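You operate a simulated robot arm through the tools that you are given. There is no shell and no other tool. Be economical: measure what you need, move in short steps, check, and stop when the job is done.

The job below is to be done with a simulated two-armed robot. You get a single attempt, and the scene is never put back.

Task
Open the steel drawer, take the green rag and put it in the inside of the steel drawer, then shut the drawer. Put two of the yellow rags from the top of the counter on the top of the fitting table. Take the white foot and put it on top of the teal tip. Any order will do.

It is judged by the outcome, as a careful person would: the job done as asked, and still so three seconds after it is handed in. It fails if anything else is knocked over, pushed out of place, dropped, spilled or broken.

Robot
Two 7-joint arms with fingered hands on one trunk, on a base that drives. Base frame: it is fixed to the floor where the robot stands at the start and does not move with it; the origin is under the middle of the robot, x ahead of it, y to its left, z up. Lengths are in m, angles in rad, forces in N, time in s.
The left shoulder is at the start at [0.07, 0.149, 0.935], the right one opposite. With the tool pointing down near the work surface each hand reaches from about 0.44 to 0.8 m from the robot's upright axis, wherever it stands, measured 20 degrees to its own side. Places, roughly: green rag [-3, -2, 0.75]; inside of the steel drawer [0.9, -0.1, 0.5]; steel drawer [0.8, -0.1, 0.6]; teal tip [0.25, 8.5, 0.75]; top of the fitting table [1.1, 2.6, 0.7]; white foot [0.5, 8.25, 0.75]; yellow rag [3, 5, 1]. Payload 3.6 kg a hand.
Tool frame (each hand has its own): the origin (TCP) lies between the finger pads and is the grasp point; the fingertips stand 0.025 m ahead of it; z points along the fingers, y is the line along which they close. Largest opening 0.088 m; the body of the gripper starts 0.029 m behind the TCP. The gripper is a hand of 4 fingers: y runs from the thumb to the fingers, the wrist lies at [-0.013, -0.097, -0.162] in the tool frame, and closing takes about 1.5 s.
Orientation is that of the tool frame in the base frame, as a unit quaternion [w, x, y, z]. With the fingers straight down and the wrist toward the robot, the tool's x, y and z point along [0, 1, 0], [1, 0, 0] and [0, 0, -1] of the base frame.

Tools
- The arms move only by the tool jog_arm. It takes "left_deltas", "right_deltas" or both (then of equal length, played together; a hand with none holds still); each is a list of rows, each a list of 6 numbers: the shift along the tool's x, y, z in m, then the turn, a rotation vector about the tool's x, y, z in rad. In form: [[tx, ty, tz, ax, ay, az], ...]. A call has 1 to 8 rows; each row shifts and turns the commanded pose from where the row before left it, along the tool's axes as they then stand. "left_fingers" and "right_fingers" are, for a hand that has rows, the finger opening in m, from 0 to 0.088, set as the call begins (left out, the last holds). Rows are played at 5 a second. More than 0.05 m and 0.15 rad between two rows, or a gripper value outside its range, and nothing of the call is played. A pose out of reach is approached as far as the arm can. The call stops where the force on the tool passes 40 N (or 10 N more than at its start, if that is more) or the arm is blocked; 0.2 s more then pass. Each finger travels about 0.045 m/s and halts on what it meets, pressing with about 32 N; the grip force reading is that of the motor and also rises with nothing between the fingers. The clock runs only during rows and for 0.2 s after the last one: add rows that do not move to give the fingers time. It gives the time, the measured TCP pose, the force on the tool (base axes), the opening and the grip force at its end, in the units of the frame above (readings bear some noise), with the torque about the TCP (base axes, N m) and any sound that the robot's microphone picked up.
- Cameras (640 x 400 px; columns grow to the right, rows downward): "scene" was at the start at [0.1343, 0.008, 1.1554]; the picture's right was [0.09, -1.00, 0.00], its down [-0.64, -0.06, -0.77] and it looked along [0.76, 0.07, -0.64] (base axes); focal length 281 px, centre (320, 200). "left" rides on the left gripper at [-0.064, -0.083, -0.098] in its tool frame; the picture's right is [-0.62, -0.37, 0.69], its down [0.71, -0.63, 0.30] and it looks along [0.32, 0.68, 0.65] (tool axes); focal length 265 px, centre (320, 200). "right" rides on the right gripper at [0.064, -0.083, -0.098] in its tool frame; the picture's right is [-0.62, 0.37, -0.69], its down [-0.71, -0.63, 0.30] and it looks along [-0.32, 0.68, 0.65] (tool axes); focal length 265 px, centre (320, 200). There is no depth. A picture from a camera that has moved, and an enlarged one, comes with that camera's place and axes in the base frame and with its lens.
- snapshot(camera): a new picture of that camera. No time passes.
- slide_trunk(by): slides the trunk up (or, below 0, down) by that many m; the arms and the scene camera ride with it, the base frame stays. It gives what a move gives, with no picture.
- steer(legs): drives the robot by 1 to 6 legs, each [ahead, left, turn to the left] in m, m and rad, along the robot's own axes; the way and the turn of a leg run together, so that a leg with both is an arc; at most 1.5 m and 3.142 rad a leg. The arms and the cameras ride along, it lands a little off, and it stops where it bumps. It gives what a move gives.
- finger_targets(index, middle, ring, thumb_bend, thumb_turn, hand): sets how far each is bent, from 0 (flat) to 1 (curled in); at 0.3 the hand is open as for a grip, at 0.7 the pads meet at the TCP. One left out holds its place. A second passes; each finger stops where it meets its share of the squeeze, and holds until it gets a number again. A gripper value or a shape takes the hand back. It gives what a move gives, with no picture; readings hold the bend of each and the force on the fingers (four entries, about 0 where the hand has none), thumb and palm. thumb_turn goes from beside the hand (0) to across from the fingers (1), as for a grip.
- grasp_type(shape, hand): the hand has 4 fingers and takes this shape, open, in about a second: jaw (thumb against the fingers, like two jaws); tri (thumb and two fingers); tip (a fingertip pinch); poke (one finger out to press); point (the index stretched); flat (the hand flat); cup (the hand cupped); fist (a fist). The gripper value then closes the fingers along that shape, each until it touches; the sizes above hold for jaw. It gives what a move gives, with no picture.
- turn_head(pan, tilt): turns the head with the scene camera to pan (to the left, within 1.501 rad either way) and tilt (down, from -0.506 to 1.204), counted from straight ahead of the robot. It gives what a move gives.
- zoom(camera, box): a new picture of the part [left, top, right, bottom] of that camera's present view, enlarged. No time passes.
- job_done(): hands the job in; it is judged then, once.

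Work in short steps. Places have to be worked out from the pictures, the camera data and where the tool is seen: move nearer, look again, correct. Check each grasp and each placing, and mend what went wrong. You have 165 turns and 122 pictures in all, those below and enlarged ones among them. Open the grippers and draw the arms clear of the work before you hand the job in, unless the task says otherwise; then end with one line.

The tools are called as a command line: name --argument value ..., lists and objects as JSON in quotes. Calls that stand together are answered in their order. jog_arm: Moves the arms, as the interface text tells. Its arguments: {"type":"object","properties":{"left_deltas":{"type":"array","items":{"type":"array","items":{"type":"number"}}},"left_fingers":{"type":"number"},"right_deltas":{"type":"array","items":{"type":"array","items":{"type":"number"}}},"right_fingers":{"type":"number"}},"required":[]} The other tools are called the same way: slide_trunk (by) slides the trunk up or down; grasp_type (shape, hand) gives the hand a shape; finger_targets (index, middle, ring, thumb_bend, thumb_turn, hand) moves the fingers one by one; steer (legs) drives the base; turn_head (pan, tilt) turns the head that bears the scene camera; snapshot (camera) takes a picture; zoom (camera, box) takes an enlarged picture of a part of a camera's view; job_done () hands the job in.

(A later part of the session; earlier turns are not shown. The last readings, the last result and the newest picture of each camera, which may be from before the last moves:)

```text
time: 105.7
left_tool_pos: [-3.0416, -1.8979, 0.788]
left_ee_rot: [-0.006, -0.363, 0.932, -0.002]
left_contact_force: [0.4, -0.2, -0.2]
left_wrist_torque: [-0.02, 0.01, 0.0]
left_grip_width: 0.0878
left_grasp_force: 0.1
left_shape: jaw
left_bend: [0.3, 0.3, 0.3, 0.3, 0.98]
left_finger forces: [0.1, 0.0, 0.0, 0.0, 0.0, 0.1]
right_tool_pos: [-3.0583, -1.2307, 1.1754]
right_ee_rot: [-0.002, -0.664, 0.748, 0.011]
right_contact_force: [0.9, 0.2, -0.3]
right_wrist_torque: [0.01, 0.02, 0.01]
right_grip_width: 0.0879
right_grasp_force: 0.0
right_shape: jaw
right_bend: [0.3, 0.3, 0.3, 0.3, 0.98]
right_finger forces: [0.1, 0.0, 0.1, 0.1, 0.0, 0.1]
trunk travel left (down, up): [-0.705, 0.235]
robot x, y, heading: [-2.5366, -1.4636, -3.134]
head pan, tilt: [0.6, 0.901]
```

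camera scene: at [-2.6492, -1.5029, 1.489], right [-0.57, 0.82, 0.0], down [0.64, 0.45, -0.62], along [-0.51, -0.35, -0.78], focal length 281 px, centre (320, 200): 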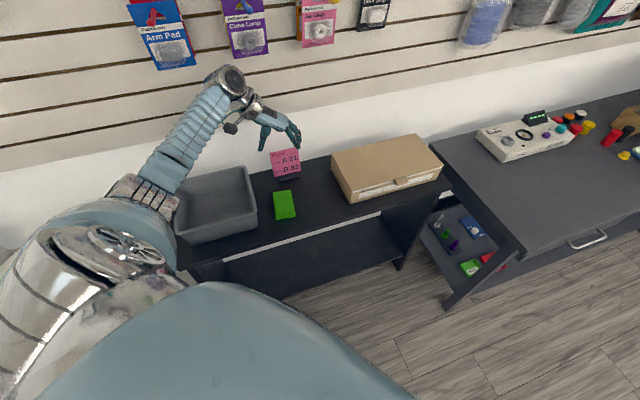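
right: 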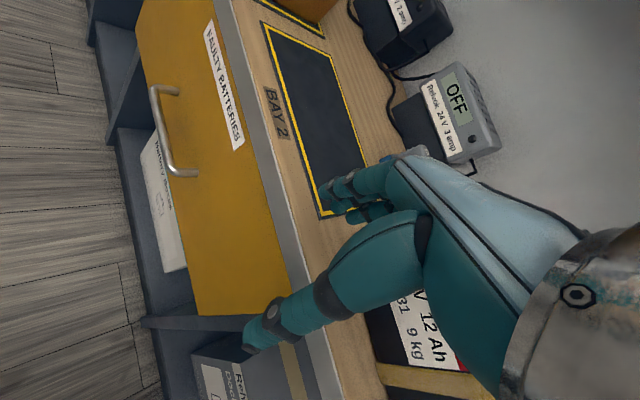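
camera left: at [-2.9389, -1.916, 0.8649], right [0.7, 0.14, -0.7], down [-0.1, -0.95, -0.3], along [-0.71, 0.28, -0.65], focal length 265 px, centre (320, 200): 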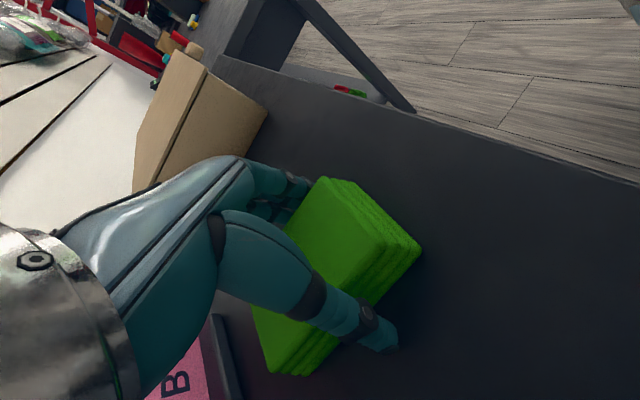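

Now correct the position by the ~1.8 cm lost and lower to grasp height.

jog_arm --left_deltas '[[0.017, -0.006, 0, 0, 0, 0], [0, 0, 0.015, 0, 0, 0], [0, 0, 0.01, 0, 0, 0], [0, 0, 0.008, 0, 0, 0], [0, 0, 0, 0, 0, 0]]'

snapshot --camera "left"

zoom --camera "scene" --box '[200, 100, 360, 200]'

```text
time: 106.8
left_tool_pos: [-3.051, -1.9148, 0.7625]
left_ee_rot: [-0.014, -0.364, 0.931, -0.001]
left_contact_force: [2.5, -4.2, 34.1]
left_wrist_torque: [0.81, 1.01, 0.05]
left_grip_width: 0.0856
left_grasp_force: 0.1
left_shape: jaw
left_bend: [0.3, 0.3, 0.3, 0.29, 0.98]
left_finger forces: [2.0, 28.3, 0.1, 0.0, 3.2, 0.0]
right_tool_pos: [-3.0541, -1.23, 1.1778]
right_ee_rot: [-0.004, -0.664, 0.748, 0.01]
right_contact_force: [-0.5, -0.9, 0.5]
right_wrist_torque: [0.0, 0.0, 0.0]
right_grip_width: 0.088
right_grasp_force: 0.1
right_shape: jaw
right_bend: [0.3, 0.3, 0.3, 0.3, 0.98]
right_finger forces: [0.0, 0.0, 0.0, 0.1, 0.0, 0.0]
trunk travel left (down, up): [-0.705, 0.235]
robot x, y, heading: [-2.5346, -1.4596, -3.135]
head pan, tilt: [0.6, 0.901]
```

```text
97 pictures are left
camera left: at [-2.9453, -1.9302, 0.8587], right [0.69, 0.14, -0.71], down [-0.11, -0.95, -0.29], along [-0.72, 0.28, -0.64], focal length 265 px, centre (320, 200)
```

left: 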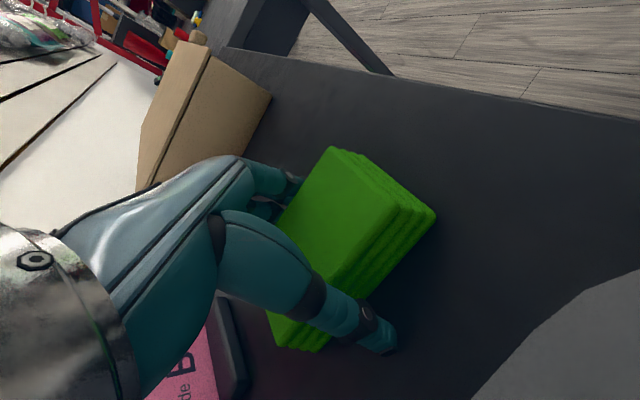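

```text
4.00 times, centred on (280, 150) of scene
camera zoom: at [-2.644, -1.4987, 1.4201], right [-0.57, 0.82, 0.0], down [0.64, 0.44, -0.63], along [-0.51, -0.36, -0.78], focal length 1126 px, centre (480, 400)
```

zoom: 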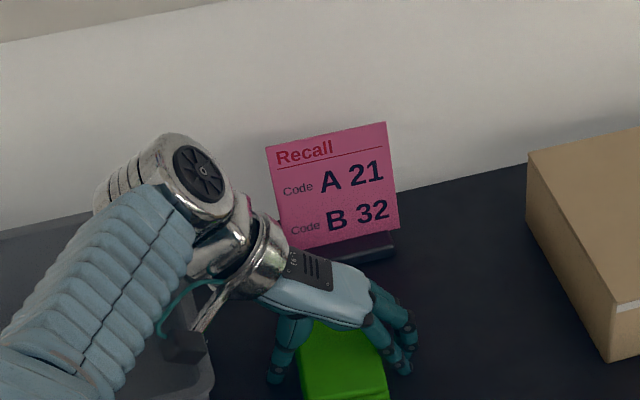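

Finger-side tips are pressing on the table surface (≈0.735). I raise 6 mm and close.

jog_arm --left_deltas '[[0, 0, -0.01, 0, 0, 0], [0, 0, 0, 0, 0, 0]]'

jog_arm --left_deltas '[[0, 0, 0, 0, 0, 0], [0, 0, 0, 0, 0, 0], [0, 0, 0, 0, 0, 0], [0, 0, 0, 0, 0, 0], [0, 0, 0, 0, 0, 0], [0, 0, 0, 0, 0, 0], [0, 0, 0, 0, 0, 0], [0, 0, 0, 0, 0, 0]]' --left_fingers 0.02

snapshot --camera "left"

```text
time: 107.5
left_tool_pos: [-3.0497, -1.9131, 0.7644]
left_ee_rot: [-0.006, -0.362, 0.932, -0.003]
left_contact_force: [0.1, -3.3, 12.0]
left_wrist_torque: [0.33, 0.48, 0.15]
left_grip_width: 0.0871
left_grasp_force: 0.1
left_shape: jaw
left_bend: [0.3, 0.3, 0.3, 0.3, 0.98]
left_finger forces: [0.1, 11.7, 0.0, 0.0, 0.0, 0.1]
right_tool_pos: [-3.0564, -1.2305, 1.1757]
right_ee_rot: [-0.004, -0.664, 0.748, 0.01]
right_contact_force: [1.1, 0.4, -0.5]
right_wrist_torque: [-0.01, 0.0, -0.02]
right_grip_width: 0.0882
right_grasp_force: 0.2
right_shape: jaw
right_bend: [0.3, 0.3, 0.3, 0.3, 0.98]
right_finger forces: [0.0, 0.0, 0.0, 0.0, 0.0, 0.0]
trunk travel left (down, up): [-0.705, 0.235]
robot x, y, heading: [-2.5368, -1.4591, -3.137]
head pan, tilt: [0.6, 0.901]
```

```text
time: 109.2
left_tool_pos: [-3.0506, -1.9134, 0.7649]
left_ee_rot: [-0.007, -0.362, 0.932, -0.002]
left_contact_force: [2.5, -1.9, 11.5]
left_wrist_torque: [-0.19, -0.27, -0.05]
left_grip_width: 0.0605
left_grasp_force: 31.8
left_shape: jaw
left_bend: [0.28, 0.36, 0.34, 0.6, 1.0]
left_finger forces: [18.9, 9.2, 4.0, 0.1, 39.4, 0.0]
right_tool_pos: [-3.0575, -1.2293, 1.1762]
right_ee_rot: [-0.004, -0.663, 0.748, 0.01]
right_contact_force: [-0.2, -0.1, 0.7]
right_wrist_torque: [0.0, -0.01, -0.02]
right_grip_width: 0.088
right_grasp_force: 0.0
right_shape: jaw
right_bend: [0.3, 0.3, 0.3, 0.3, 0.98]
right_finger forces: [0.0, 0.1, 0.0, 0.1, 0.0, 0.1]
trunk travel left (down, up): [-0.705, 0.235]
robot x, y, heading: [-2.5372, -1.4591, -3.137]
head pan, tilt: [0.6, 0.901]
```

```text
95 pictures are left
camera left: at [-2.9455, -1.9302, 0.8633], right [0.7, 0.14, -0.7], down [-0.11, -0.95, -0.29], along [-0.71, 0.28, -0.65], focal length 265 px, centre (320, 200)
```

left: 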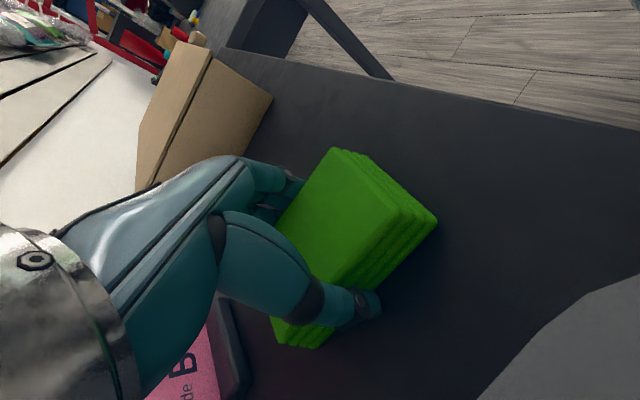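

Gripped at 0.06 m with 32 N. I lift it and check.

jog_arm --left_deltas '[[0, 0, -0.03, 0, 0, 0], [0, 0, -0.04, 0, 0, 0], [0, 0, -0.045, 0, 0, 0], [0, 0, -0.045, 0, 0, 0], [0, 0, -0.045, 0, 0, 0], [0, 0, -0.03, 0, 0, 0]]'

snapshot --camera "left"

```text
time: 110.7
left_tool_pos: [-3.049, -1.912, 0.9985]
left_ee_rot: [-0.005, -0.363, 0.932, -0.003]
left_contact_force: [-0.4, 0.3, -0.2]
left_wrist_torque: [0.02, -0.02, 0.0]
left_grip_width: 0.0603
left_grasp_force: 31.8
left_shape: jaw
left_bend: [0.27, 0.36, 0.35, 0.6, 1.0]
left_finger forces: [19.9, 7.6, 3.9, 0.0, 31.5, 0.1]
right_tool_pos: [-3.0595, -1.2309, 1.1752]
right_ee_rot: [-0.002, -0.663, 0.748, 0.01]
right_contact_force: [-0.1, -0.3, 0.0]
right_wrist_torque: [-0.01, -0.05, 0.0]
right_grip_width: 0.0879
right_grasp_force: 0.1
right_shape: jaw
right_bend: [0.3, 0.3, 0.3, 0.3, 0.98]
right_finger forces: [0.1, 0.0, 0.0, 0.0, 0.0, 0.0]
trunk travel left (down, up): [-0.705, 0.235]
robot x, y, heading: [-2.5364, -1.4575, -3.139]
head pan, tilt: [0.6, 0.901]
```

```text
94 pictures are left
camera left: at [-2.9448, -1.9291, 1.0969], right [0.7, 0.14, -0.7], down [-0.1, -0.95, -0.3], along [-0.71, 0.28, -0.65], focal length 265 px, centre (320, 200)
```

left: 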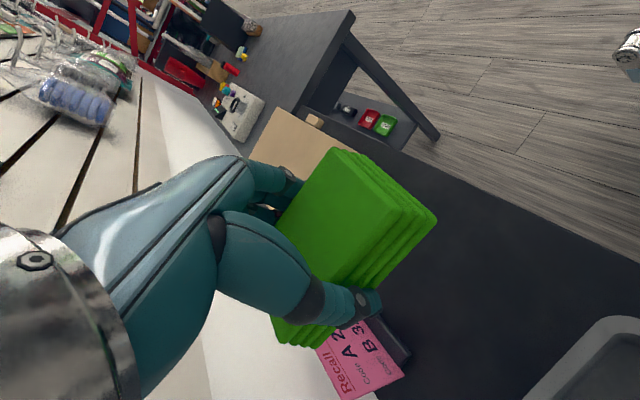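

The rag is held. I draw the left arm back in and undo its turn, then back away.

jog_arm --left_deltas '[[-0.026, 0.033, 0, 0, 0, -0.1], [-0.029, 0.03, 0, 0, 0, -0.146], [-0.033, 0.026, 0, 0, 0, -0.146], [-0.03, 0.0, 0, 0, 0, -0.146], [0, 0, 0, 0, 0, -0.146], [0, 0, 0, 0, 0, 0]]'

steer --legs '[[-0.7, 0, 0], [0, 0, -2.326]]'

turn_head --pan 0 --tilt 0.4

snapshot --camera "scene"

```text
time: 112.0
left_tool_pos: [-3.0459, -1.7605, 0.9981]
left_ee_rot: [-0.007, -0.654, 0.757, 0.0]
left_contact_force: [-0.3, -0.1, -0.5]
left_wrist_torque: [0.0, -0.01, 0.01]
left_grip_width: 0.0603
left_grasp_force: 32.0
left_shape: jaw
left_bend: [0.27, 0.37, 0.35, 0.6, 0.99]
left_finger forces: [19.9, 7.6, 3.9, 0.0, 31.4, 0.0]
right_tool_pos: [-3.059, -1.2321, 1.1758]
right_ee_rot: [-0.001, -0.664, 0.748, 0.01]
right_contact_force: [0.0, 0.6, -0.6]
right_wrist_torque: [0.0, 0.01, -0.03]
right_grip_width: 0.0878
right_grasp_force: 0.0
right_shape: jaw
right_bend: [0.3, 0.3, 0.3, 0.3, 0.98]
right_finger forces: [0.0, 0.0, 0.0, 0.1, 0.0, 0.0]
trunk travel left (down, up): [-0.705, 0.235]
robot x, y, heading: [-2.539, -1.4603, -3.14]
head pan, tilt: [0.6, 0.901]
```

```text
time: 135.6
left_tool_pos: [-1.744, -0.8739, 0.9976]
left_ee_rot: [-0.003, 0.42, 0.907, 0.006]
left_contact_force: [-0.2, 0.9, -0.8]
left_wrist_torque: [0.01, 0.0, -0.02]
left_grip_width: 0.0601
left_grasp_force: 32.0
left_shape: jaw
left_bend: [0.28, 0.37, 0.35, 0.61, 0.99]
left_finger forces: [19.5, 7.6, 4.1, 0.0, 31.2, 0.0]
right_tool_pos: [-1.339, -1.2123, 1.174]
right_ee_rot: [0.008, 0.409, 0.912, 0.006]
right_contact_force: [-0.2, 0.0, 0.3]
right_wrist_torque: [0.0, -0.06, 0.03]
right_grip_width: 0.088
right_grasp_force: 0.0
right_shape: jaw
right_bend: [0.3, 0.3, 0.3, 0.3, 0.98]
right_finger forces: [0.0, 0.1, 0.0, 0.0, 0.0, 0.0]
trunk travel left (down, up): [-0.705, 0.235]
robot x, y, heading: [-1.8553, -1.4503, 0.854]
head pan, tilt: [0.6, 0.901]
```

```text
time: 136.6
left_tool_pos: [-1.7439, -0.8731, 0.9979]
left_ee_rot: [-0.003, 0.42, 0.907, 0.006]
left_contact_force: [-1.0, -0.2, -0.4]
left_wrist_torque: [0.0, 0.01, -0.01]
left_grip_width: 0.06
left_grasp_force: 32.1
left_shape: jaw
left_bend: [0.28, 0.37, 0.35, 0.61, 0.99]
left_finger forces: [19.6, 7.7, 4.1, 0.0, 31.2, 0.1]
right_tool_pos: [-1.3384, -1.2131, 1.1752]
right_ee_rot: [0.009, 0.409, 0.913, 0.006]
right_contact_force: [-0.5, 1.1, -0.1]
right_wrist_torque: [0.0, -0.03, 0.0]
right_grip_width: 0.088
right_grasp_force: 0.1
right_shape: jaw
right_bend: [0.3, 0.3, 0.3, 0.3, 0.98]
right_finger forces: [0.0, 0.1, 0.0, 0.0, 0.1, 0.0]
trunk travel left (down, up): [-0.705, 0.235]
robot x, y, heading: [-1.8521, -1.4542, 0.854]
head pan, tilt: [0.0, 0.4]
```

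```text
93 pictures are left
camera scene: at [-1.7609, -1.3463, 1.4619], right [0.75, -0.66, 0.0], down [-0.26, -0.29, -0.92], along [0.6, 0.69, -0.39], focal length 281 px, centre (320, 200)
```

scene: 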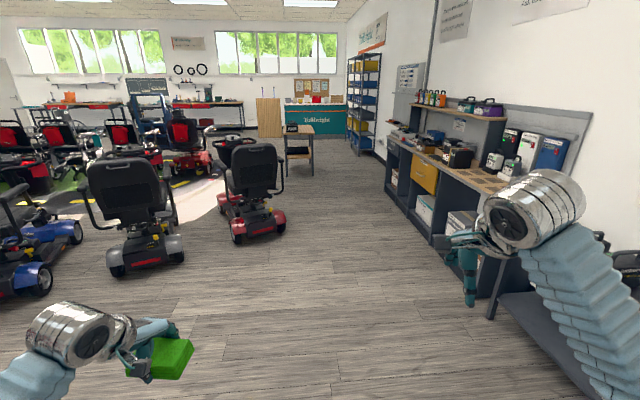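

The way is clear. I drive to near the drawer and turn to face it squarely (heading ≈ -0.64).

steer --legs '[[0, 0, -0.04], [1.3, 0, 0], [1.2, 0, 0], [0, 0, -1.457]]'

turn_head --pan -0.2 --tilt 0.6

snapshot --camera "scene"

```text
time: 178.3
left_tool_pos: [0.4582, 0.2838, 0.998]
left_ee_rot: [0.002, 0.928, 0.372, 0.006]
left_contact_force: [0.2, 0.2, -1.1]
left_wrist_torque: [0.01, 0.01, -0.01]
left_grip_width: 0.0598
left_grasp_force: 32.0
left_shape: jaw
left_bend: [0.28, 0.37, 0.35, 0.61, 0.99]
left_finger forces: [19.1, 7.6, 4.1, 0.0, 30.8, 0.0]
right_tool_pos: [0.1437, -0.1402, 1.1756]
right_ee_rot: [0.011, 0.923, 0.385, -0.001]
right_contact_force: [0.7, 0.9, -1.4]
right_wrist_torque: [0.02, -0.01, -0.01]
right_grip_width: 0.0881
right_grasp_force: 0.1
right_shape: jaw
right_bend: [0.3, 0.3, 0.3, 0.3, 0.98]
right_finger forces: [0.0, 0.0, 0.0, 0.1, 0.0, 0.0]
trunk travel left (down, up): [-0.705, 0.235]
robot x, y, heading: [-0.126, 0.3582, -0.659]
head pan, tilt: [0.0, 0.4]
```

```text
time: 179.0
left_tool_pos: [0.4575, 0.2835, 0.9978]
left_ee_rot: [0.001, 0.928, 0.372, 0.007]
left_contact_force: [0.8, -0.9, 0.4]
left_wrist_torque: [-0.02, -0.01, 0.03]
left_grip_width: 0.0596
left_grasp_force: 32.2
left_shape: jaw
left_bend: [0.28, 0.37, 0.35, 0.61, 0.99]
left_finger forces: [19.1, 7.5, 4.1, 0.0, 30.8, 0.1]
right_tool_pos: [0.1439, -0.1408, 1.1754]
right_ee_rot: [0.011, 0.923, 0.385, 0.0]
right_contact_force: [0.2, -0.1, -0.2]
right_wrist_torque: [-0.04, 0.01, 0.02]
right_grip_width: 0.0879
right_grasp_force: 0.0
right_shape: jaw
right_bend: [0.3, 0.3, 0.3, 0.3, 0.98]
right_finger forces: [0.1, 0.0, 0.1, 0.1, 0.1, 0.0]
trunk travel left (down, up): [-0.705, 0.235]
robot x, y, heading: [-0.1283, 0.3628, -0.664]
head pan, tilt: [-0.201, 0.6]
```

```text
92 pictures are left
camera scene: at [-0.031, 0.262, 1.4438], right [-0.76, -0.65, 0.0], down [-0.37, 0.43, -0.83], along [0.54, -0.62, -0.56], focal length 281 px, centre (320, 200)
```

scene: 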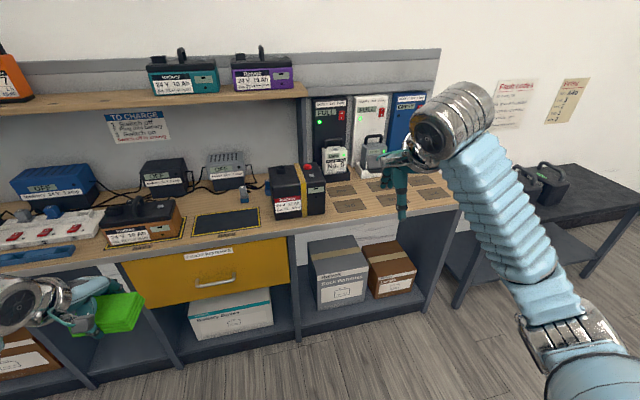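

Drawer face normal works out to ≈[-0.78, 0.62], so heading ≈ -0.67 is square. Handle ≈ [0.72, 0, 0.6]. I shift left/forward to put it in the right hand's reach and lower the trunk.

steer --legs '[[0, 0.44, 0], [0.2, 0, 0]]'

slide_trunk --by -0.25

turn_head --pan -0.2 --tilt 0.8

snapshot --camera "scene"

snapshot --camera "right"

```text
time: 187.9
left_tool_pos: [0.8838, 0.5073, 0.9976]
left_ee_rot: [0.001, 0.929, 0.37, 0.006]
left_contact_force: [-0.4, 0.0, -0.9]
left_wrist_torque: [0.02, -0.03, -0.05]
left_grip_width: 0.0598
left_grasp_force: 31.7
left_shape: jaw
left_bend: [0.28, 0.37, 0.35, 0.61, 0.99]
left_finger forces: [19.1, 7.6, 4.0, 0.0, 30.7, 0.1]
right_tool_pos: [0.5686, 0.0829, 1.1755]
right_ee_rot: [0.009, 0.924, 0.383, -0.001]
right_contact_force: [-0.3, -0.2, 1.5]
right_wrist_torque: [0.05, -0.03, 0.02]
right_grip_width: 0.0877
right_grasp_force: 0.0
right_shape: jaw
right_bend: [0.3, 0.3, 0.3, 0.3, 0.98]
right_finger forces: [0.0, 0.0, 0.1, 0.1, 0.0, 0.0]
trunk travel left (down, up): [-0.705, 0.235]
robot x, y, heading: [0.3015, 0.5828, -0.664]
head pan, tilt: [-0.201, 0.6]
```

```text
time: 190.5
left_tool_pos: [0.884, 0.5092, 0.7463]
left_ee_rot: [0.002, 0.929, 0.37, 0.006]
left_contact_force: [0.3, 1.4, 0.0]
left_wrist_torque: [-0.01, 0.01, 0.02]
left_grip_width: 0.0598
left_grasp_force: 32.2
left_shape: jaw
left_bend: [0.28, 0.37, 0.35, 0.61, 0.99]
left_finger forces: [19.1, 7.6, 4.1, 0.1, 30.8, 0.0]
right_tool_pos: [0.5682, 0.0845, 0.926]
right_ee_rot: [0.01, 0.924, 0.383, -0.001]
right_contact_force: [0.9, -0.4, -0.7]
right_wrist_torque: [-0.02, -0.01, 0.0]
right_grip_width: 0.088
right_grasp_force: 0.0
right_shape: jaw
right_bend: [0.3, 0.3, 0.3, 0.3, 0.98]
right_finger forces: [0.1, 0.0, 0.0, 0.0, 0.0, 0.0]
trunk travel left (down, up): [-0.455, 0.485]
robot x, y, heading: [0.298, 0.582, -0.659]
head pan, tilt: [-0.201, 0.6]
```

```text
time: 191.2
left_tool_pos: [0.8847, 0.5099, 0.748]
left_ee_rot: [0.001, 0.929, 0.37, 0.006]
left_contact_force: [0.1, 0.2, 0.1]
left_wrist_torque: [0.01, 0.01, 0.01]
left_grip_width: 0.0599
left_grasp_force: 31.8
left_shape: jaw
left_bend: [0.28, 0.37, 0.35, 0.61, 0.99]
left_finger forces: [19.1, 7.6, 4.1, 0.0, 30.8, 0.0]
right_tool_pos: [0.5674, 0.0852, 0.9259]
right_ee_rot: [0.01, 0.924, 0.383, -0.001]
right_contact_force: [-0.6, -0.3, 0.3]
right_wrist_torque: [-0.03, -0.01, -0.01]
right_grip_width: 0.0878
right_grasp_force: 0.1
right_shape: jaw
right_bend: [0.3, 0.3, 0.3, 0.3, 0.98]
right_finger forces: [0.1, 0.1, 0.0, 0.0, 0.0, 0.0]
trunk travel left (down, up): [-0.455, 0.485]
robot x, y, heading: [0.3029, 0.5869, -0.66]
head pan, tilt: [-0.201, 0.799]
```

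```text
91 pictures are left
camera scene: at [0.3926, 0.4929, 1.177], right [-0.76, -0.65, 0.0], down [-0.47, 0.54, -0.7], along [0.45, -0.53, -0.72], focal length 281 px, centre (320, 200)
```

scene: 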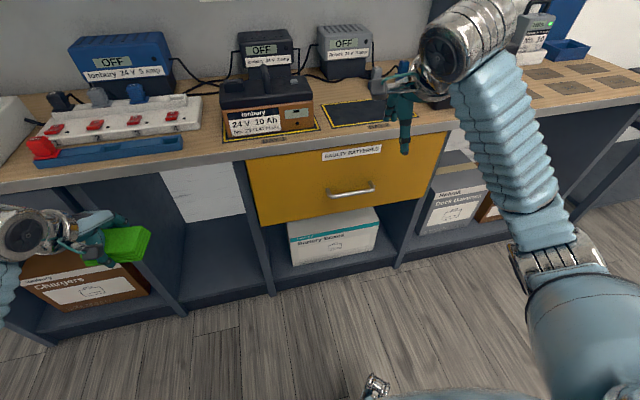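

```text
90 pictures are left
camera right: at [0.5534, 0.1909, 1.0198], right [-0.18, -0.68, 0.71], down [-0.95, -0.07, -0.31], along [0.26, -0.73, -0.64], focal length 265 px, centre (320, 200)
```

right: 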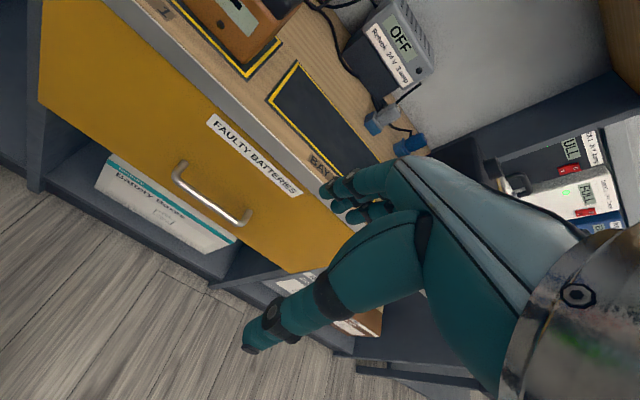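

Triangulating: handle centre ≈ [0.70, 0.0, 0.63], bar along [0.64, 0.77]. I pitch the right hand so it points mostly forward, to grip the bar from above and below, clear of the counter edge.

jog_arm --right_deltas '[[0, -0.01, 0, 0, 0, -0.09], [0, -0.01, 0, -0.15, 0, 0], [0, 0, 0, -0.15, 0, 0], [0, 0, 0, -0.15, 0, 0], [0, 0, 0, -0.15, 0, 0], [0, 0, 0, -0.15, 0, 0], [0, 0, 0, -0.15, 0, 0], [0, 0, 0, -0.15, 0, 0]]' --right_fingers 0.088

jog_arm --right_deltas '[[0, 0, 0, -0.15, 0, 0], [0, 0, 0, 0, 0, 0]]'

zoom --camera "scene" --box '[240, 110, 480, 260]'

```text
time: 193.0
left_tool_pos: [0.8846, 0.5094, 0.7483]
left_ee_rot: [0.002, 0.929, 0.371, 0.006]
left_contact_force: [-0.1, -0.1, -0.4]
left_wrist_torque: [0.0, -0.02, 0.03]
left_grip_width: 0.06
left_grasp_force: 31.7
left_shape: jaw
left_bend: [0.28, 0.37, 0.35, 0.61, 0.99]
left_finger forces: [19.2, 7.6, 4.1, 0.1, 30.8, 0.0]
right_tool_pos: [0.5558, 0.0963, 0.9252]
right_ee_rot: [0.463, 0.778, 0.368, 0.21]
right_contact_force: [0.3, 0.7, 0.3]
right_wrist_torque: [0.04, 0.01, 0.02]
right_grip_width: 0.088
right_grasp_force: 0.0
right_shape: jaw
right_bend: [0.3, 0.3, 0.3, 0.3, 0.98]
right_finger forces: [0.0, 0.0, 0.0, 0.0, 0.0, 0.0]
right hand out of reach, approached as far as the arm can: row 7
trunk travel left (down, up): [-0.455, 0.485]
robot x, y, heading: [0.2989, 0.5862, -0.664]
head pan, tilt: [-0.201, 0.799]
```

```text
time: 193.6
left_tool_pos: [0.8838, 0.5083, 0.7477]
left_ee_rot: [0.002, 0.929, 0.37, 0.006]
left_contact_force: [-0.3, -0.3, -0.7]
left_wrist_torque: [0.01, -0.01, -0.01]
left_grip_width: 0.0599
left_grasp_force: 32.1
left_shape: jaw
left_bend: [0.28, 0.37, 0.35, 0.61, 0.99]
left_finger forces: [19.2, 7.5, 4.1, 0.0, 30.9, 0.0]
right_tool_pos: [0.5559, 0.0949, 0.9236]
right_ee_rot: [0.52, 0.742, 0.351, 0.237]
right_contact_force: [-0.1, 0.7, -0.4]
right_wrist_torque: [-0.01, 0.0, 0.04]
right_grip_width: 0.088
right_grasp_force: 0.0
right_shape: jaw
right_bend: [0.3, 0.3, 0.3, 0.3, 0.98]
right_finger forces: [0.1, 0.0, 0.0, 0.1, 0.1, 0.1]
trunk travel left (down, up): [-0.455, 0.485]
robot x, y, heading: [0.2997, 0.5817, -0.663]
head pan, tilt: [-0.201, 0.799]
```

```text
2.67 times, centred on (360, 185) of scene
camera zoom: at [0.3925, 0.492, 1.1768], right [-0.76, -0.65, 0.0], down [-0.47, 0.55, -0.7], along [0.45, -0.53, -0.72], focal length 750 px, centre (213, 240)
```

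zoom: 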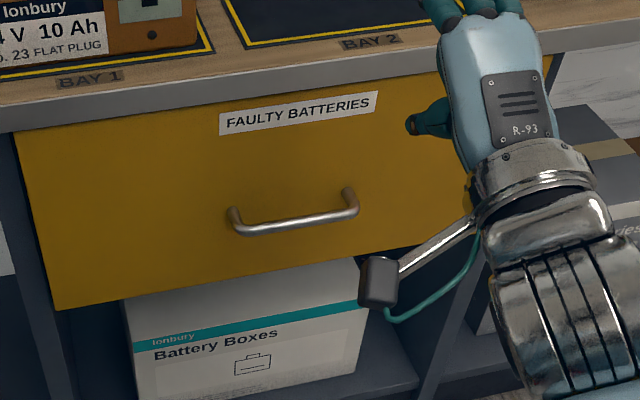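

Orientation is good (z ≈ [0.72, -0.61, -0.35]). I move to a pre-grasp point 8 cm short of the bar.

jog_arm --right_deltas '[[0.0033, -0.0307, 0.0261, 0, 0, 0], [0.0033, -0.0307, 0.0261, 0, 0, 0], [0.0033, -0.0307, 0.0261, 0, 0, 0], [0.0033, -0.0307, 0.0261, 0, 0, 0], [0.0033, -0.0307, 0.0261, 0, 0, 0], [0.0033, -0.0307, 0.0261, 0, 0, 0], [0.0033, -0.0307, 0.0261, 0, 0, 0], [0, 0, 0, 0, 0, 0]]'

snapshot --camera "right"

zoom --camera "scene" --box '[240, 110, 480, 260]'

```text
time: 195.4
left_tool_pos: [0.8856, 0.5088, 0.7483]
left_ee_rot: [0.002, 0.929, 0.371, 0.006]
left_contact_force: [-0.9, 1.0, -1.1]
left_wrist_torque: [-0.02, -0.04, -0.02]
left_grip_width: 0.0602
left_grasp_force: 31.7
left_shape: jaw
left_bend: [0.28, 0.37, 0.35, 0.61, 0.99]
left_finger forces: [19.1, 7.6, 4.1, 0.0, 30.8, 0.0]
right_tool_pos: [0.6424, 0.0492, 0.6597]
right_ee_rot: [0.52, 0.742, 0.35, 0.237]
right_contact_force: [0.5, -0.1, 0.6]
right_wrist_torque: [0.0, 0.0, 0.02]
right_grip_width: 0.088
right_grasp_force: 0.1
right_shape: jaw
right_bend: [0.3, 0.3, 0.3, 0.3, 0.98]
right_finger forces: [0.0, 0.0, 0.1, 0.0, 0.1, 0.0]
trunk travel left (down, up): [-0.455, 0.485]
robot x, y, heading: [0.2988, 0.5821, -0.657]
head pan, tilt: [-0.201, 0.799]
```

```text
88 pictures are left
camera right: at [0.5896, 0.1759, 0.6129], right [-0.79, -0.13, 0.59], down [-0.41, -0.6, -0.69], along [0.45, -0.79, 0.42], focal length 265 px, centre (320, 200)
```

right: 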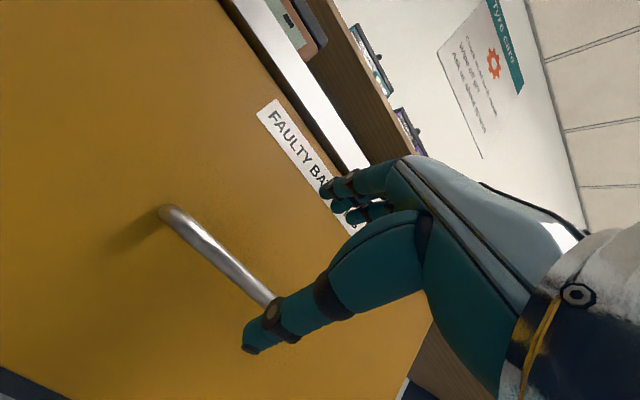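

```text
2.67 times, centred on (360, 185) of scene
camera zoom: at [0.3921, 0.4934, 1.177], right [-0.76, -0.65, 0.0], down [-0.47, 0.54, -0.7], along [0.45, -0.53, -0.72], focal length 750 px, centre (213, 240)
```

zoom: 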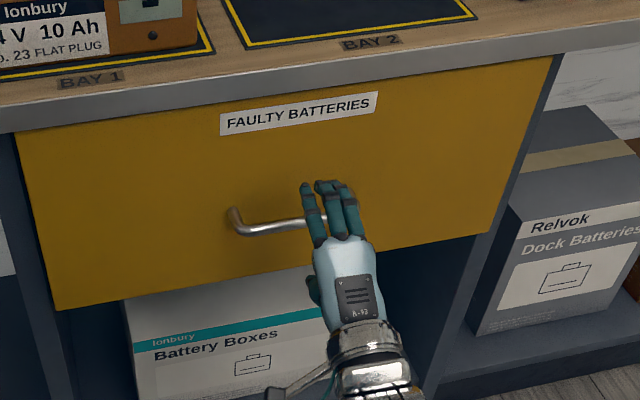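

Alignment is good, with the bar maybe slightly low relative to the hand. I advance 6 cm, shifting 6 mm toward the thumb side, and check.

jog_arm --right_deltas '[[0, -0.006, 0.03, 0, 0, 0], [0, 0, 0.03, 0, 0, 0], [0, 0, 0, 0, 0, 0]]'

snapshot --camera "right"

zoom --camera "scene" --box '[300, 150, 420, 225]'

```text
time: 196.2
left_tool_pos: [0.8852, 0.5081, 0.747]
left_ee_rot: [0.002, 0.929, 0.371, 0.007]
left_contact_force: [0.0, 0.5, -0.6]
left_wrist_torque: [0.03, 0.01, -0.01]
left_grip_width: 0.06
left_grasp_force: 31.8
left_shape: jaw
left_bend: [0.28, 0.37, 0.35, 0.61, 0.99]
left_finger forces: [19.1, 7.6, 4.1, 0.0, 30.8, 0.0]
right_tool_pos: [0.6845, 0.0138, 0.6333]
right_ee_rot: [0.521, 0.741, 0.351, 0.239]
right_contact_force: [-0.3, 0.0, 0.6]
right_wrist_torque: [0.01, 0.04, -0.01]
right_grip_width: 0.0881
right_grasp_force: 0.1
right_shape: jaw
right_bend: [0.3, 0.3, 0.3, 0.3, 0.98]
right_finger forces: [0.0, 0.1, 0.0, 0.0, 0.1, 0.1]
trunk travel left (down, up): [-0.455, 0.485]
robot x, y, heading: [0.2975, 0.5868, -0.661]
head pan, tilt: [-0.201, 0.799]
```

```text
86 pictures are left
camera right: at [0.6308, 0.1402, 0.586], right [-0.79, -0.13, 0.59], down [-0.41, -0.6, -0.69], along [0.45, -0.79, 0.42], focal length 265 px, centre (320, 200)
```

right: 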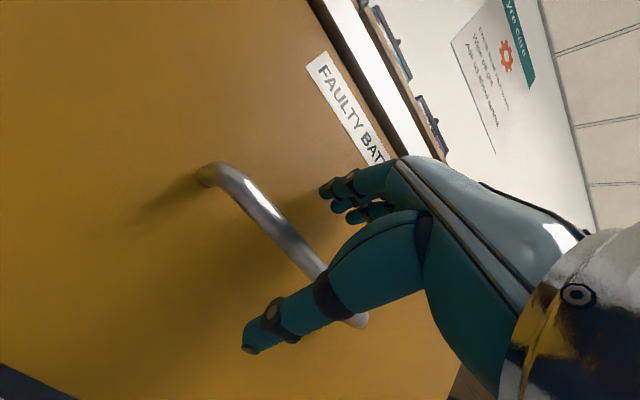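

```text
5.33 times, centred on (360, 188) of scene
camera zoom: at [0.3922, 0.4932, 1.177], right [-0.76, -0.65, 0.0], down [-0.47, 0.54, -0.7], along [0.45, -0.53, -0.72], focal length 1501 px, centre (107, 267)
```

zoom: 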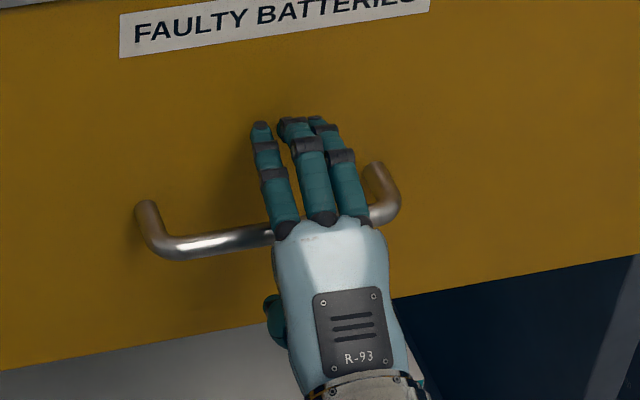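

The bar now passes between thumb and fingers near the TCP. I close on it.

jog_arm --right_deltas '[[0, 0, 0.008, 0, 0, 0], [0, 0, 0, 0, 0, 0], [0, 0, 0, 0, 0, 0], [0, 0, 0, 0, 0, 0], [0, 0, 0, 0, 0, 0], [0, 0, 0, 0, 0, 0], [0, 0, 0, 0, 0, 0], [0, 0, 0, 0, 0, 0]]' --right_fingers 0.0

jog_arm --right_deltas '[[0, 0, 0, 0, 0, 0], [0, 0, 0, 0, 0, 0], [0, 0, 0, 0, 0, 0]]'

snapshot --camera "right"

```text
time: 198.0
left_tool_pos: [0.887, 0.5066, 0.7445]
left_ee_rot: [-0.001, 0.929, 0.37, 0.005]
left_contact_force: [0.5, -0.1, -0.1]
left_wrist_torque: [0.0, -0.03, 0.01]
left_grip_width: 0.0598
left_grasp_force: 32.7
left_shape: jaw
left_bend: [0.28, 0.37, 0.35, 0.61, 0.99]
left_finger forces: [19.1, 7.6, 4.2, 0.0, 30.8, 0.1]
right_tool_pos: [0.69, 0.0078, 0.6234]
right_ee_rot: [0.513, 0.746, 0.353, 0.235]
right_contact_force: [-0.7, 0.9, -22.1]
right_wrist_torque: [-0.08, 0.18, 0.12]
right_grip_width: 0.0031
right_grasp_force: 31.8
right_shape: jaw
right_bend: [0.76, 0.7, 0.7, 0.74, 1.0]
right_finger forces: [0.1, 7.3, 2.9, 0.1, 33.4, 0.0]
trunk travel left (down, up): [-0.455, 0.485]
robot x, y, heading: [0.3008, 0.5878, -0.661]
head pan, tilt: [-0.201, 0.799]
```

```text
time: 198.8
left_tool_pos: [0.8865, 0.5065, 0.7461]
left_ee_rot: [-0.001, 0.929, 0.371, 0.006]
left_contact_force: [0.1, -0.4, -1.1]
left_wrist_torque: [0.0, 0.01, 0.01]
left_grip_width: 0.0598
left_grasp_force: 31.9
left_shape: jaw
left_bend: [0.28, 0.37, 0.35, 0.61, 0.99]
left_finger forces: [19.1, 7.6, 4.2, 0.0, 30.8, 0.0]
right_tool_pos: [0.6901, 0.0091, 0.6228]
right_ee_rot: [0.514, 0.746, 0.353, 0.236]
right_contact_force: [-1.2, 0.5, -23.3]
right_wrist_torque: [-0.09, 0.19, 0.1]
right_grip_width: 0.0028
right_grasp_force: 31.9
right_shape: jaw
right_bend: [0.76, 0.7, 0.7, 0.74, 1.0]
right_finger forces: [0.0, 7.1, 3.0, 0.1, 34.4, 0.0]
trunk travel left (down, up): [-0.455, 0.485]
robot x, y, heading: [0.3022, 0.5821, -0.661]
head pan, tilt: [-0.201, 0.799]
```

```text
84 pictures are left
camera right: at [0.6362, 0.1352, 0.5779], right [-0.79, -0.14, 0.6], down [-0.42, -0.59, -0.69], along [0.45, -0.79, 0.4], focal length 265 px, centre (320, 200)
```

right: 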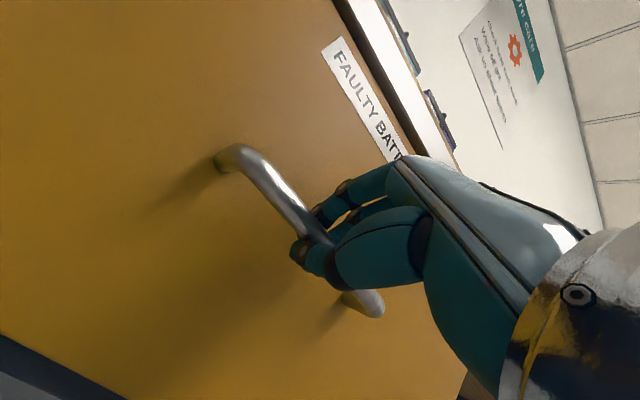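

The fingers have closed around the bar. I try pulling straight out a few centimetres and check.

jog_arm --right_deltas '[[0, -0.007, -0.0187, 0, 0, 0], [0, -0.0104, -0.028, 0, 0, 0], [0, -0.0104, -0.028, 0, 0, 0], [0, 0, 0, 0, 0, 0]]'

snapshot --camera "right"

snapshot --camera "scene"

```text
time: 199.8
left_tool_pos: [0.8858, 0.5061, 0.7457]
left_ee_rot: [0.0, 0.929, 0.371, 0.007]
left_contact_force: [0.9, -0.4, 0.3]
left_wrist_torque: [-0.02, -0.03, 0.0]
left_grip_width: 0.0599
left_grasp_force: 32.1
left_shape: jaw
left_bend: [0.28, 0.37, 0.35, 0.61, 0.99]
left_finger forces: [19.0, 7.6, 4.2, 0.0, 30.8, 0.0]
right_tool_pos: [0.627, 0.057, 0.6221]
right_ee_rot: [0.514, 0.747, 0.351, 0.234]
right_contact_force: [-8.4, -12.4, -24.6]
right_wrist_torque: [-0.03, 0.14, 0.06]
right_grip_width: 0.0026
right_grasp_force: 32.3
right_shape: jaw
right_bend: [0.76, 0.7, 0.7, 0.74, 1.0]
right_finger forces: [0.0, 6.3, 3.4, 0.0, 36.9, 0.0]
trunk travel left (down, up): [-0.455, 0.485]
robot x, y, heading: [0.302, 0.5819, -0.659]
head pan, tilt: [-0.201, 0.799]
```

```text
83 pictures are left
camera right: at [0.5739, 0.1841, 0.5778], right [-0.79, -0.14, 0.6], down [-0.42, -0.59, -0.69], along [0.45, -0.8, 0.4], focal length 265 px, centre (320, 200)
```

right: 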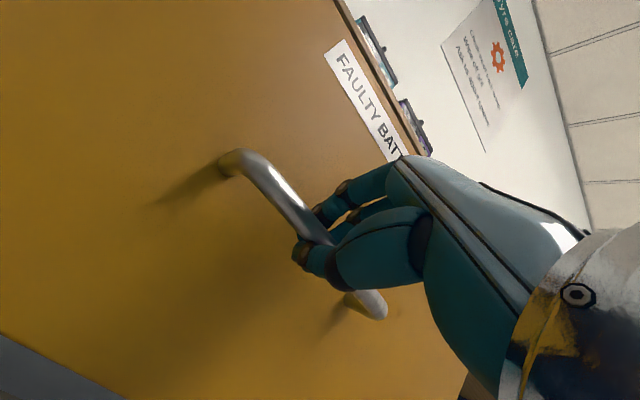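

```text
82 pictures are left
camera scene: at [0.3939, 0.488, 1.1763], right [-0.76, -0.65, 0.0], down [-0.47, 0.55, -0.69], along [0.45, -0.53, -0.72], focal length 281 px, centre (320, 200)
```

scene: 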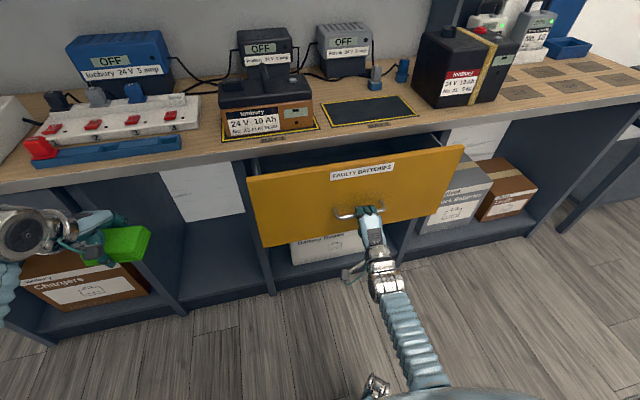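

The drawer slides well. The heading matches the slide direction, so I pull the rest by driving the base back 0.2 m.

jog_arm --right_deltas '[[-0.005, 0, 0, 0, 0, 0], [0, 0, 0, 0, 0, 0]]'

steer --legs '[[-0.2, 0, 0]]'

snapshot --camera "scene"

```text
time: 200.4
left_tool_pos: [0.8852, 0.5057, 0.7465]
left_ee_rot: [-0.001, 0.929, 0.37, 0.006]
left_contact_force: [0.1, -1.1, 0.2]
left_wrist_torque: [0.0, 0.02, 0.0]
left_grip_width: 0.06
left_grasp_force: 31.9
left_shape: jaw
left_bend: [0.28, 0.37, 0.35, 0.61, 0.99]
left_finger forces: [19.1, 7.7, 4.2, 0.0, 30.7, 0.0]
right_tool_pos: [0.627, 0.0558, 0.6227]
right_ee_rot: [0.514, 0.746, 0.353, 0.236]
right_contact_force: [-1.5, -4.0, -25.0]
right_wrist_torque: [-0.05, 0.2, 0.14]
right_grip_width: 0.0028
right_grasp_force: 31.8
right_shape: jaw
right_bend: [0.76, 0.7, 0.7, 0.74, 1.0]
right_finger forces: [0.1, 7.0, 3.3, 0.0, 35.8, 0.0]
trunk travel left (down, up): [-0.455, 0.485]
robot x, y, heading: [0.301, 0.5863, -0.66]
head pan, tilt: [-0.201, 0.799]
```

```text
time: 203.6
left_tool_pos: [0.7281, 0.6296, 0.747]
left_ee_rot: [-0.001, 0.929, 0.371, 0.007]
left_contact_force: [0.0, -0.3, -0.2]
left_wrist_torque: [0.0, -0.02, 0.02]
left_grip_width: 0.0598
left_grasp_force: 32.5
left_shape: jaw
left_bend: [0.28, 0.37, 0.35, 0.61, 0.99]
left_finger forces: [19.0, 7.6, 4.3, 0.0, 30.8, 0.1]
right_tool_pos: [0.4681, 0.1754, 0.623]
right_ee_rot: [0.515, 0.747, 0.35, 0.235]
right_contact_force: [-13.8, -15.8, -24.3]
right_wrist_torque: [-0.04, 0.17, 0.01]
right_grip_width: 0.0023
right_grasp_force: 32.7
right_shape: jaw
right_bend: [0.76, 0.7, 0.7, 0.74, 1.0]
right_finger forces: [0.0, 4.7, 2.2, 0.0, 39.7, 0.1]
trunk travel left (down, up): [-0.455, 0.485]
robot x, y, heading: [0.1407, 0.7097, -0.659]
head pan, tilt: [-0.201, 0.799]
```

```text
81 pictures are left
camera scene: at [0.2345, 0.6115, 1.1764], right [-0.76, -0.65, 0.0], down [-0.47, 0.55, -0.69], along [0.45, -0.52, -0.72], focal length 281 px, centre (320, 200)
```

scene: 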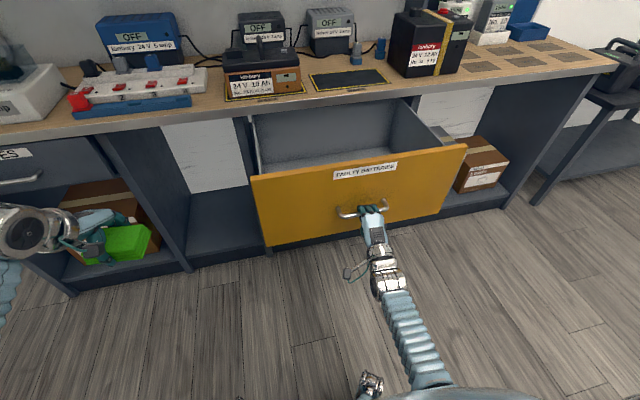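

The drawer is open ~0.27 m and empty. I release the handle, back the right hand off and raise both hands.

jog_arm --right_deltas '[[0, 0, 0, 0, 0, 0], [0, 0, 0, 0, 0, 0], [0, 0, 0, 0, 0, 0], [0, 0, 0, 0, 0, 0], [0, 0, 0, 0, 0, 0], [0, 0, 0, 0, 0, 0], [0, 0, 0, 0, 0, 0], [0, 0, 0, 0, 0, 0]]' --right_fingers 0.088

jog_arm --right_deltas '[[0, 0, -0.03, 0, 0, 0], [0, 0, -0.04, 0, 0, 0], [0, 0, -0.03, 0, 0, 0], [0, 0.042, -0.0157, 0, 0, 0], [0, 0.042, -0.0157, 0, 0, 0], [0, 0.042, -0.0157, 0, 0, 0], [0, 0.042, -0.0157, 0, 0, 0], [0, 0.042, -0.0157, 0, 0, 0]]' --left_deltas '[[0, 0, -0.03, 0, 0, 0], [0, 0, -0.03, 0, 0, 0], [0, 0, -0.03, 0, 0, 0], [0, 0, -0.03, 0, 0, 0], [0, 0, -0.03, 0, 0, 0], [0, 0, -0.03, 0, 0, 0], [0, 0, -0.02, 0, 0, 0], [0, 0, 0, 0, 0, 0]]'

snapshot --camera "scene"

```text
time: 205.3
left_tool_pos: [0.7276, 0.6325, 0.749]
left_ee_rot: [0.002, 0.928, 0.372, 0.006]
left_contact_force: [0.2, -0.1, -0.1]
left_wrist_torque: [0.0, 0.01, 0.0]
left_grip_width: 0.0599
left_grasp_force: 32.4
left_shape: jaw
left_bend: [0.28, 0.37, 0.35, 0.61, 0.99]
left_finger forces: [19.2, 7.6, 4.2, 0.1, 30.8, 0.0]
right_tool_pos: [0.4674, 0.1775, 0.6248]
right_ee_rot: [0.516, 0.745, 0.352, 0.234]
right_contact_force: [0.1, 0.0, 0.5]
right_wrist_torque: [-0.03, 0.0, -0.01]
right_grip_width: 0.0875
right_grasp_force: 0.0
right_shape: jaw
right_bend: [0.3, 0.3, 0.3, 0.3, 0.98]
right_finger forces: [0.1, 0.5, 0.0, 0.0, 0.1, 0.0]
trunk travel left (down, up): [-0.455, 0.485]
robot x, y, heading: [0.1415, 0.7089, -0.661]
head pan, tilt: [-0.201, 0.799]
```

```text
time: 207.2
left_tool_pos: [0.7262, 0.6319, 0.9486]
left_ee_rot: [0.001, 0.928, 0.372, 0.006]
left_contact_force: [-1.6, 0.0, -0.8]
left_wrist_torque: [-0.01, 0.04, 0.0]
left_grip_width: 0.0598
left_grasp_force: 31.9
left_shape: jaw
left_bend: [0.28, 0.37, 0.35, 0.61, 0.99]
left_finger forces: [19.0, 7.5, 4.1, 0.0, 30.7, 0.0]
right_tool_pos: [0.3996, 0.2396, 0.8836]
right_ee_rot: [0.515, 0.746, 0.352, 0.234]
right_contact_force: [0.0, 1.0, -0.6]
right_wrist_torque: [-0.01, -0.01, -0.03]
right_grip_width: 0.0877
right_grasp_force: 0.1
right_shape: jaw
right_bend: [0.3, 0.3, 0.3, 0.3, 0.98]
right_finger forces: [0.1, 0.0, 0.0, 0.0, 0.0, 0.0]
trunk travel left (down, up): [-0.455, 0.485]
robot x, y, heading: [0.1442, 0.7094, -0.658]
head pan, tilt: [-0.201, 0.799]
```

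```text
80 pictures are left
camera scene: at [0.2344, 0.6165, 1.1768], right [-0.76, -0.65, 0.0], down [-0.47, 0.54, -0.7], along [0.45, -0.53, -0.72], focal length 281 px, centre (320, 200)
```

scene: 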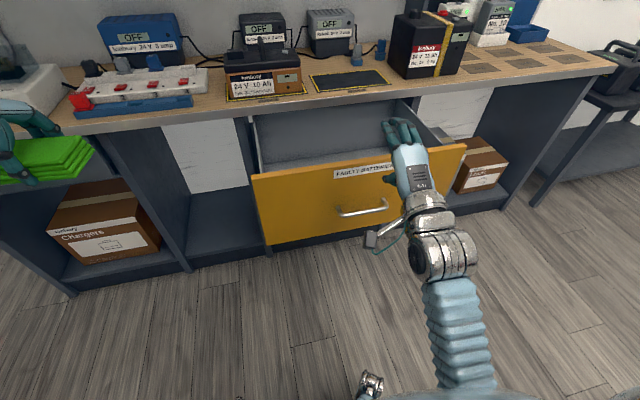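

Now I shift the base right 0.35 m so the left hand lines up with the open drawer, and look.

steer --legs '[[0, -0.36, 0]]'

snapshot --camera "scene"

snapshot --camera "left"

```text
time: 212.3
left_tool_pos: [0.5062, 0.352, 0.9487]
left_ee_rot: [0.002, 0.928, 0.373, 0.006]
left_contact_force: [0.0, -0.4, -0.9]
left_wrist_torque: [-0.02, -0.01, 0.03]
left_grip_width: 0.0598
left_grasp_force: 32.1
left_shape: jaw
left_bend: [0.28, 0.37, 0.35, 0.61, 0.99]
left_finger forces: [19.0, 7.5, 4.1, 0.1, 30.7, 0.2]
right_tool_pos: [0.1823, -0.0421, 0.8854]
right_ee_rot: [0.516, 0.745, 0.352, 0.235]
right_contact_force: [-1.0, 0.2, -0.2]
right_wrist_torque: [0.02, -0.01, -0.02]
right_grip_width: 0.0878
right_grasp_force: 0.0
right_shape: jaw
right_bend: [0.3, 0.3, 0.3, 0.3, 0.98]
right_finger forces: [0.1, 0.0, 0.0, 0.0, 0.0, 0.1]
trunk travel left (down, up): [-0.455, 0.485]
robot x, y, heading: [-0.0749, 0.4254, -0.657]
head pan, tilt: [-0.201, 0.799]
```

```text
79 pictures are left
camera scene: at [0.0154, 0.333, 1.1769], right [-0.76, -0.65, 0.0], down [-0.47, 0.54, -0.7], along [0.46, -0.53, -0.72], focal length 281 px, centre (320, 200)
```

scene: 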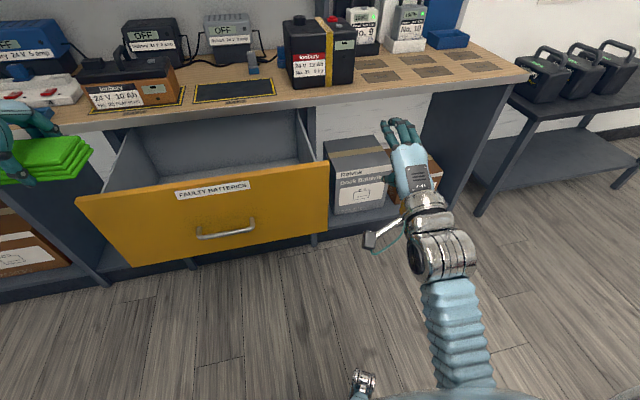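

```text
78 pictures are left
camera left: at [0.4011, 0.3668, 1.0464], right [-0.69, -0.16, -0.7], down [0.08, 0.95, -0.3], along [0.72, -0.27, -0.65], focal length 265 px, centre (320, 200)
```

left: 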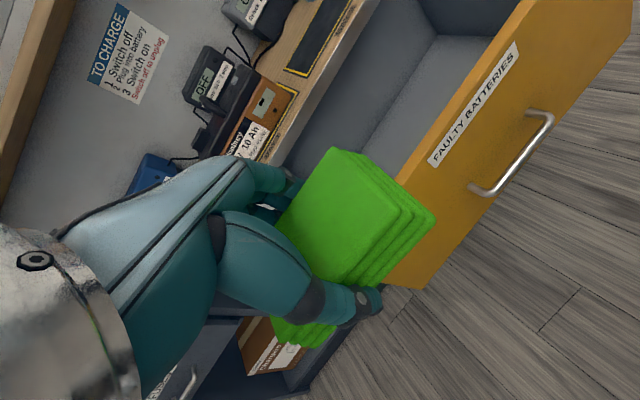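

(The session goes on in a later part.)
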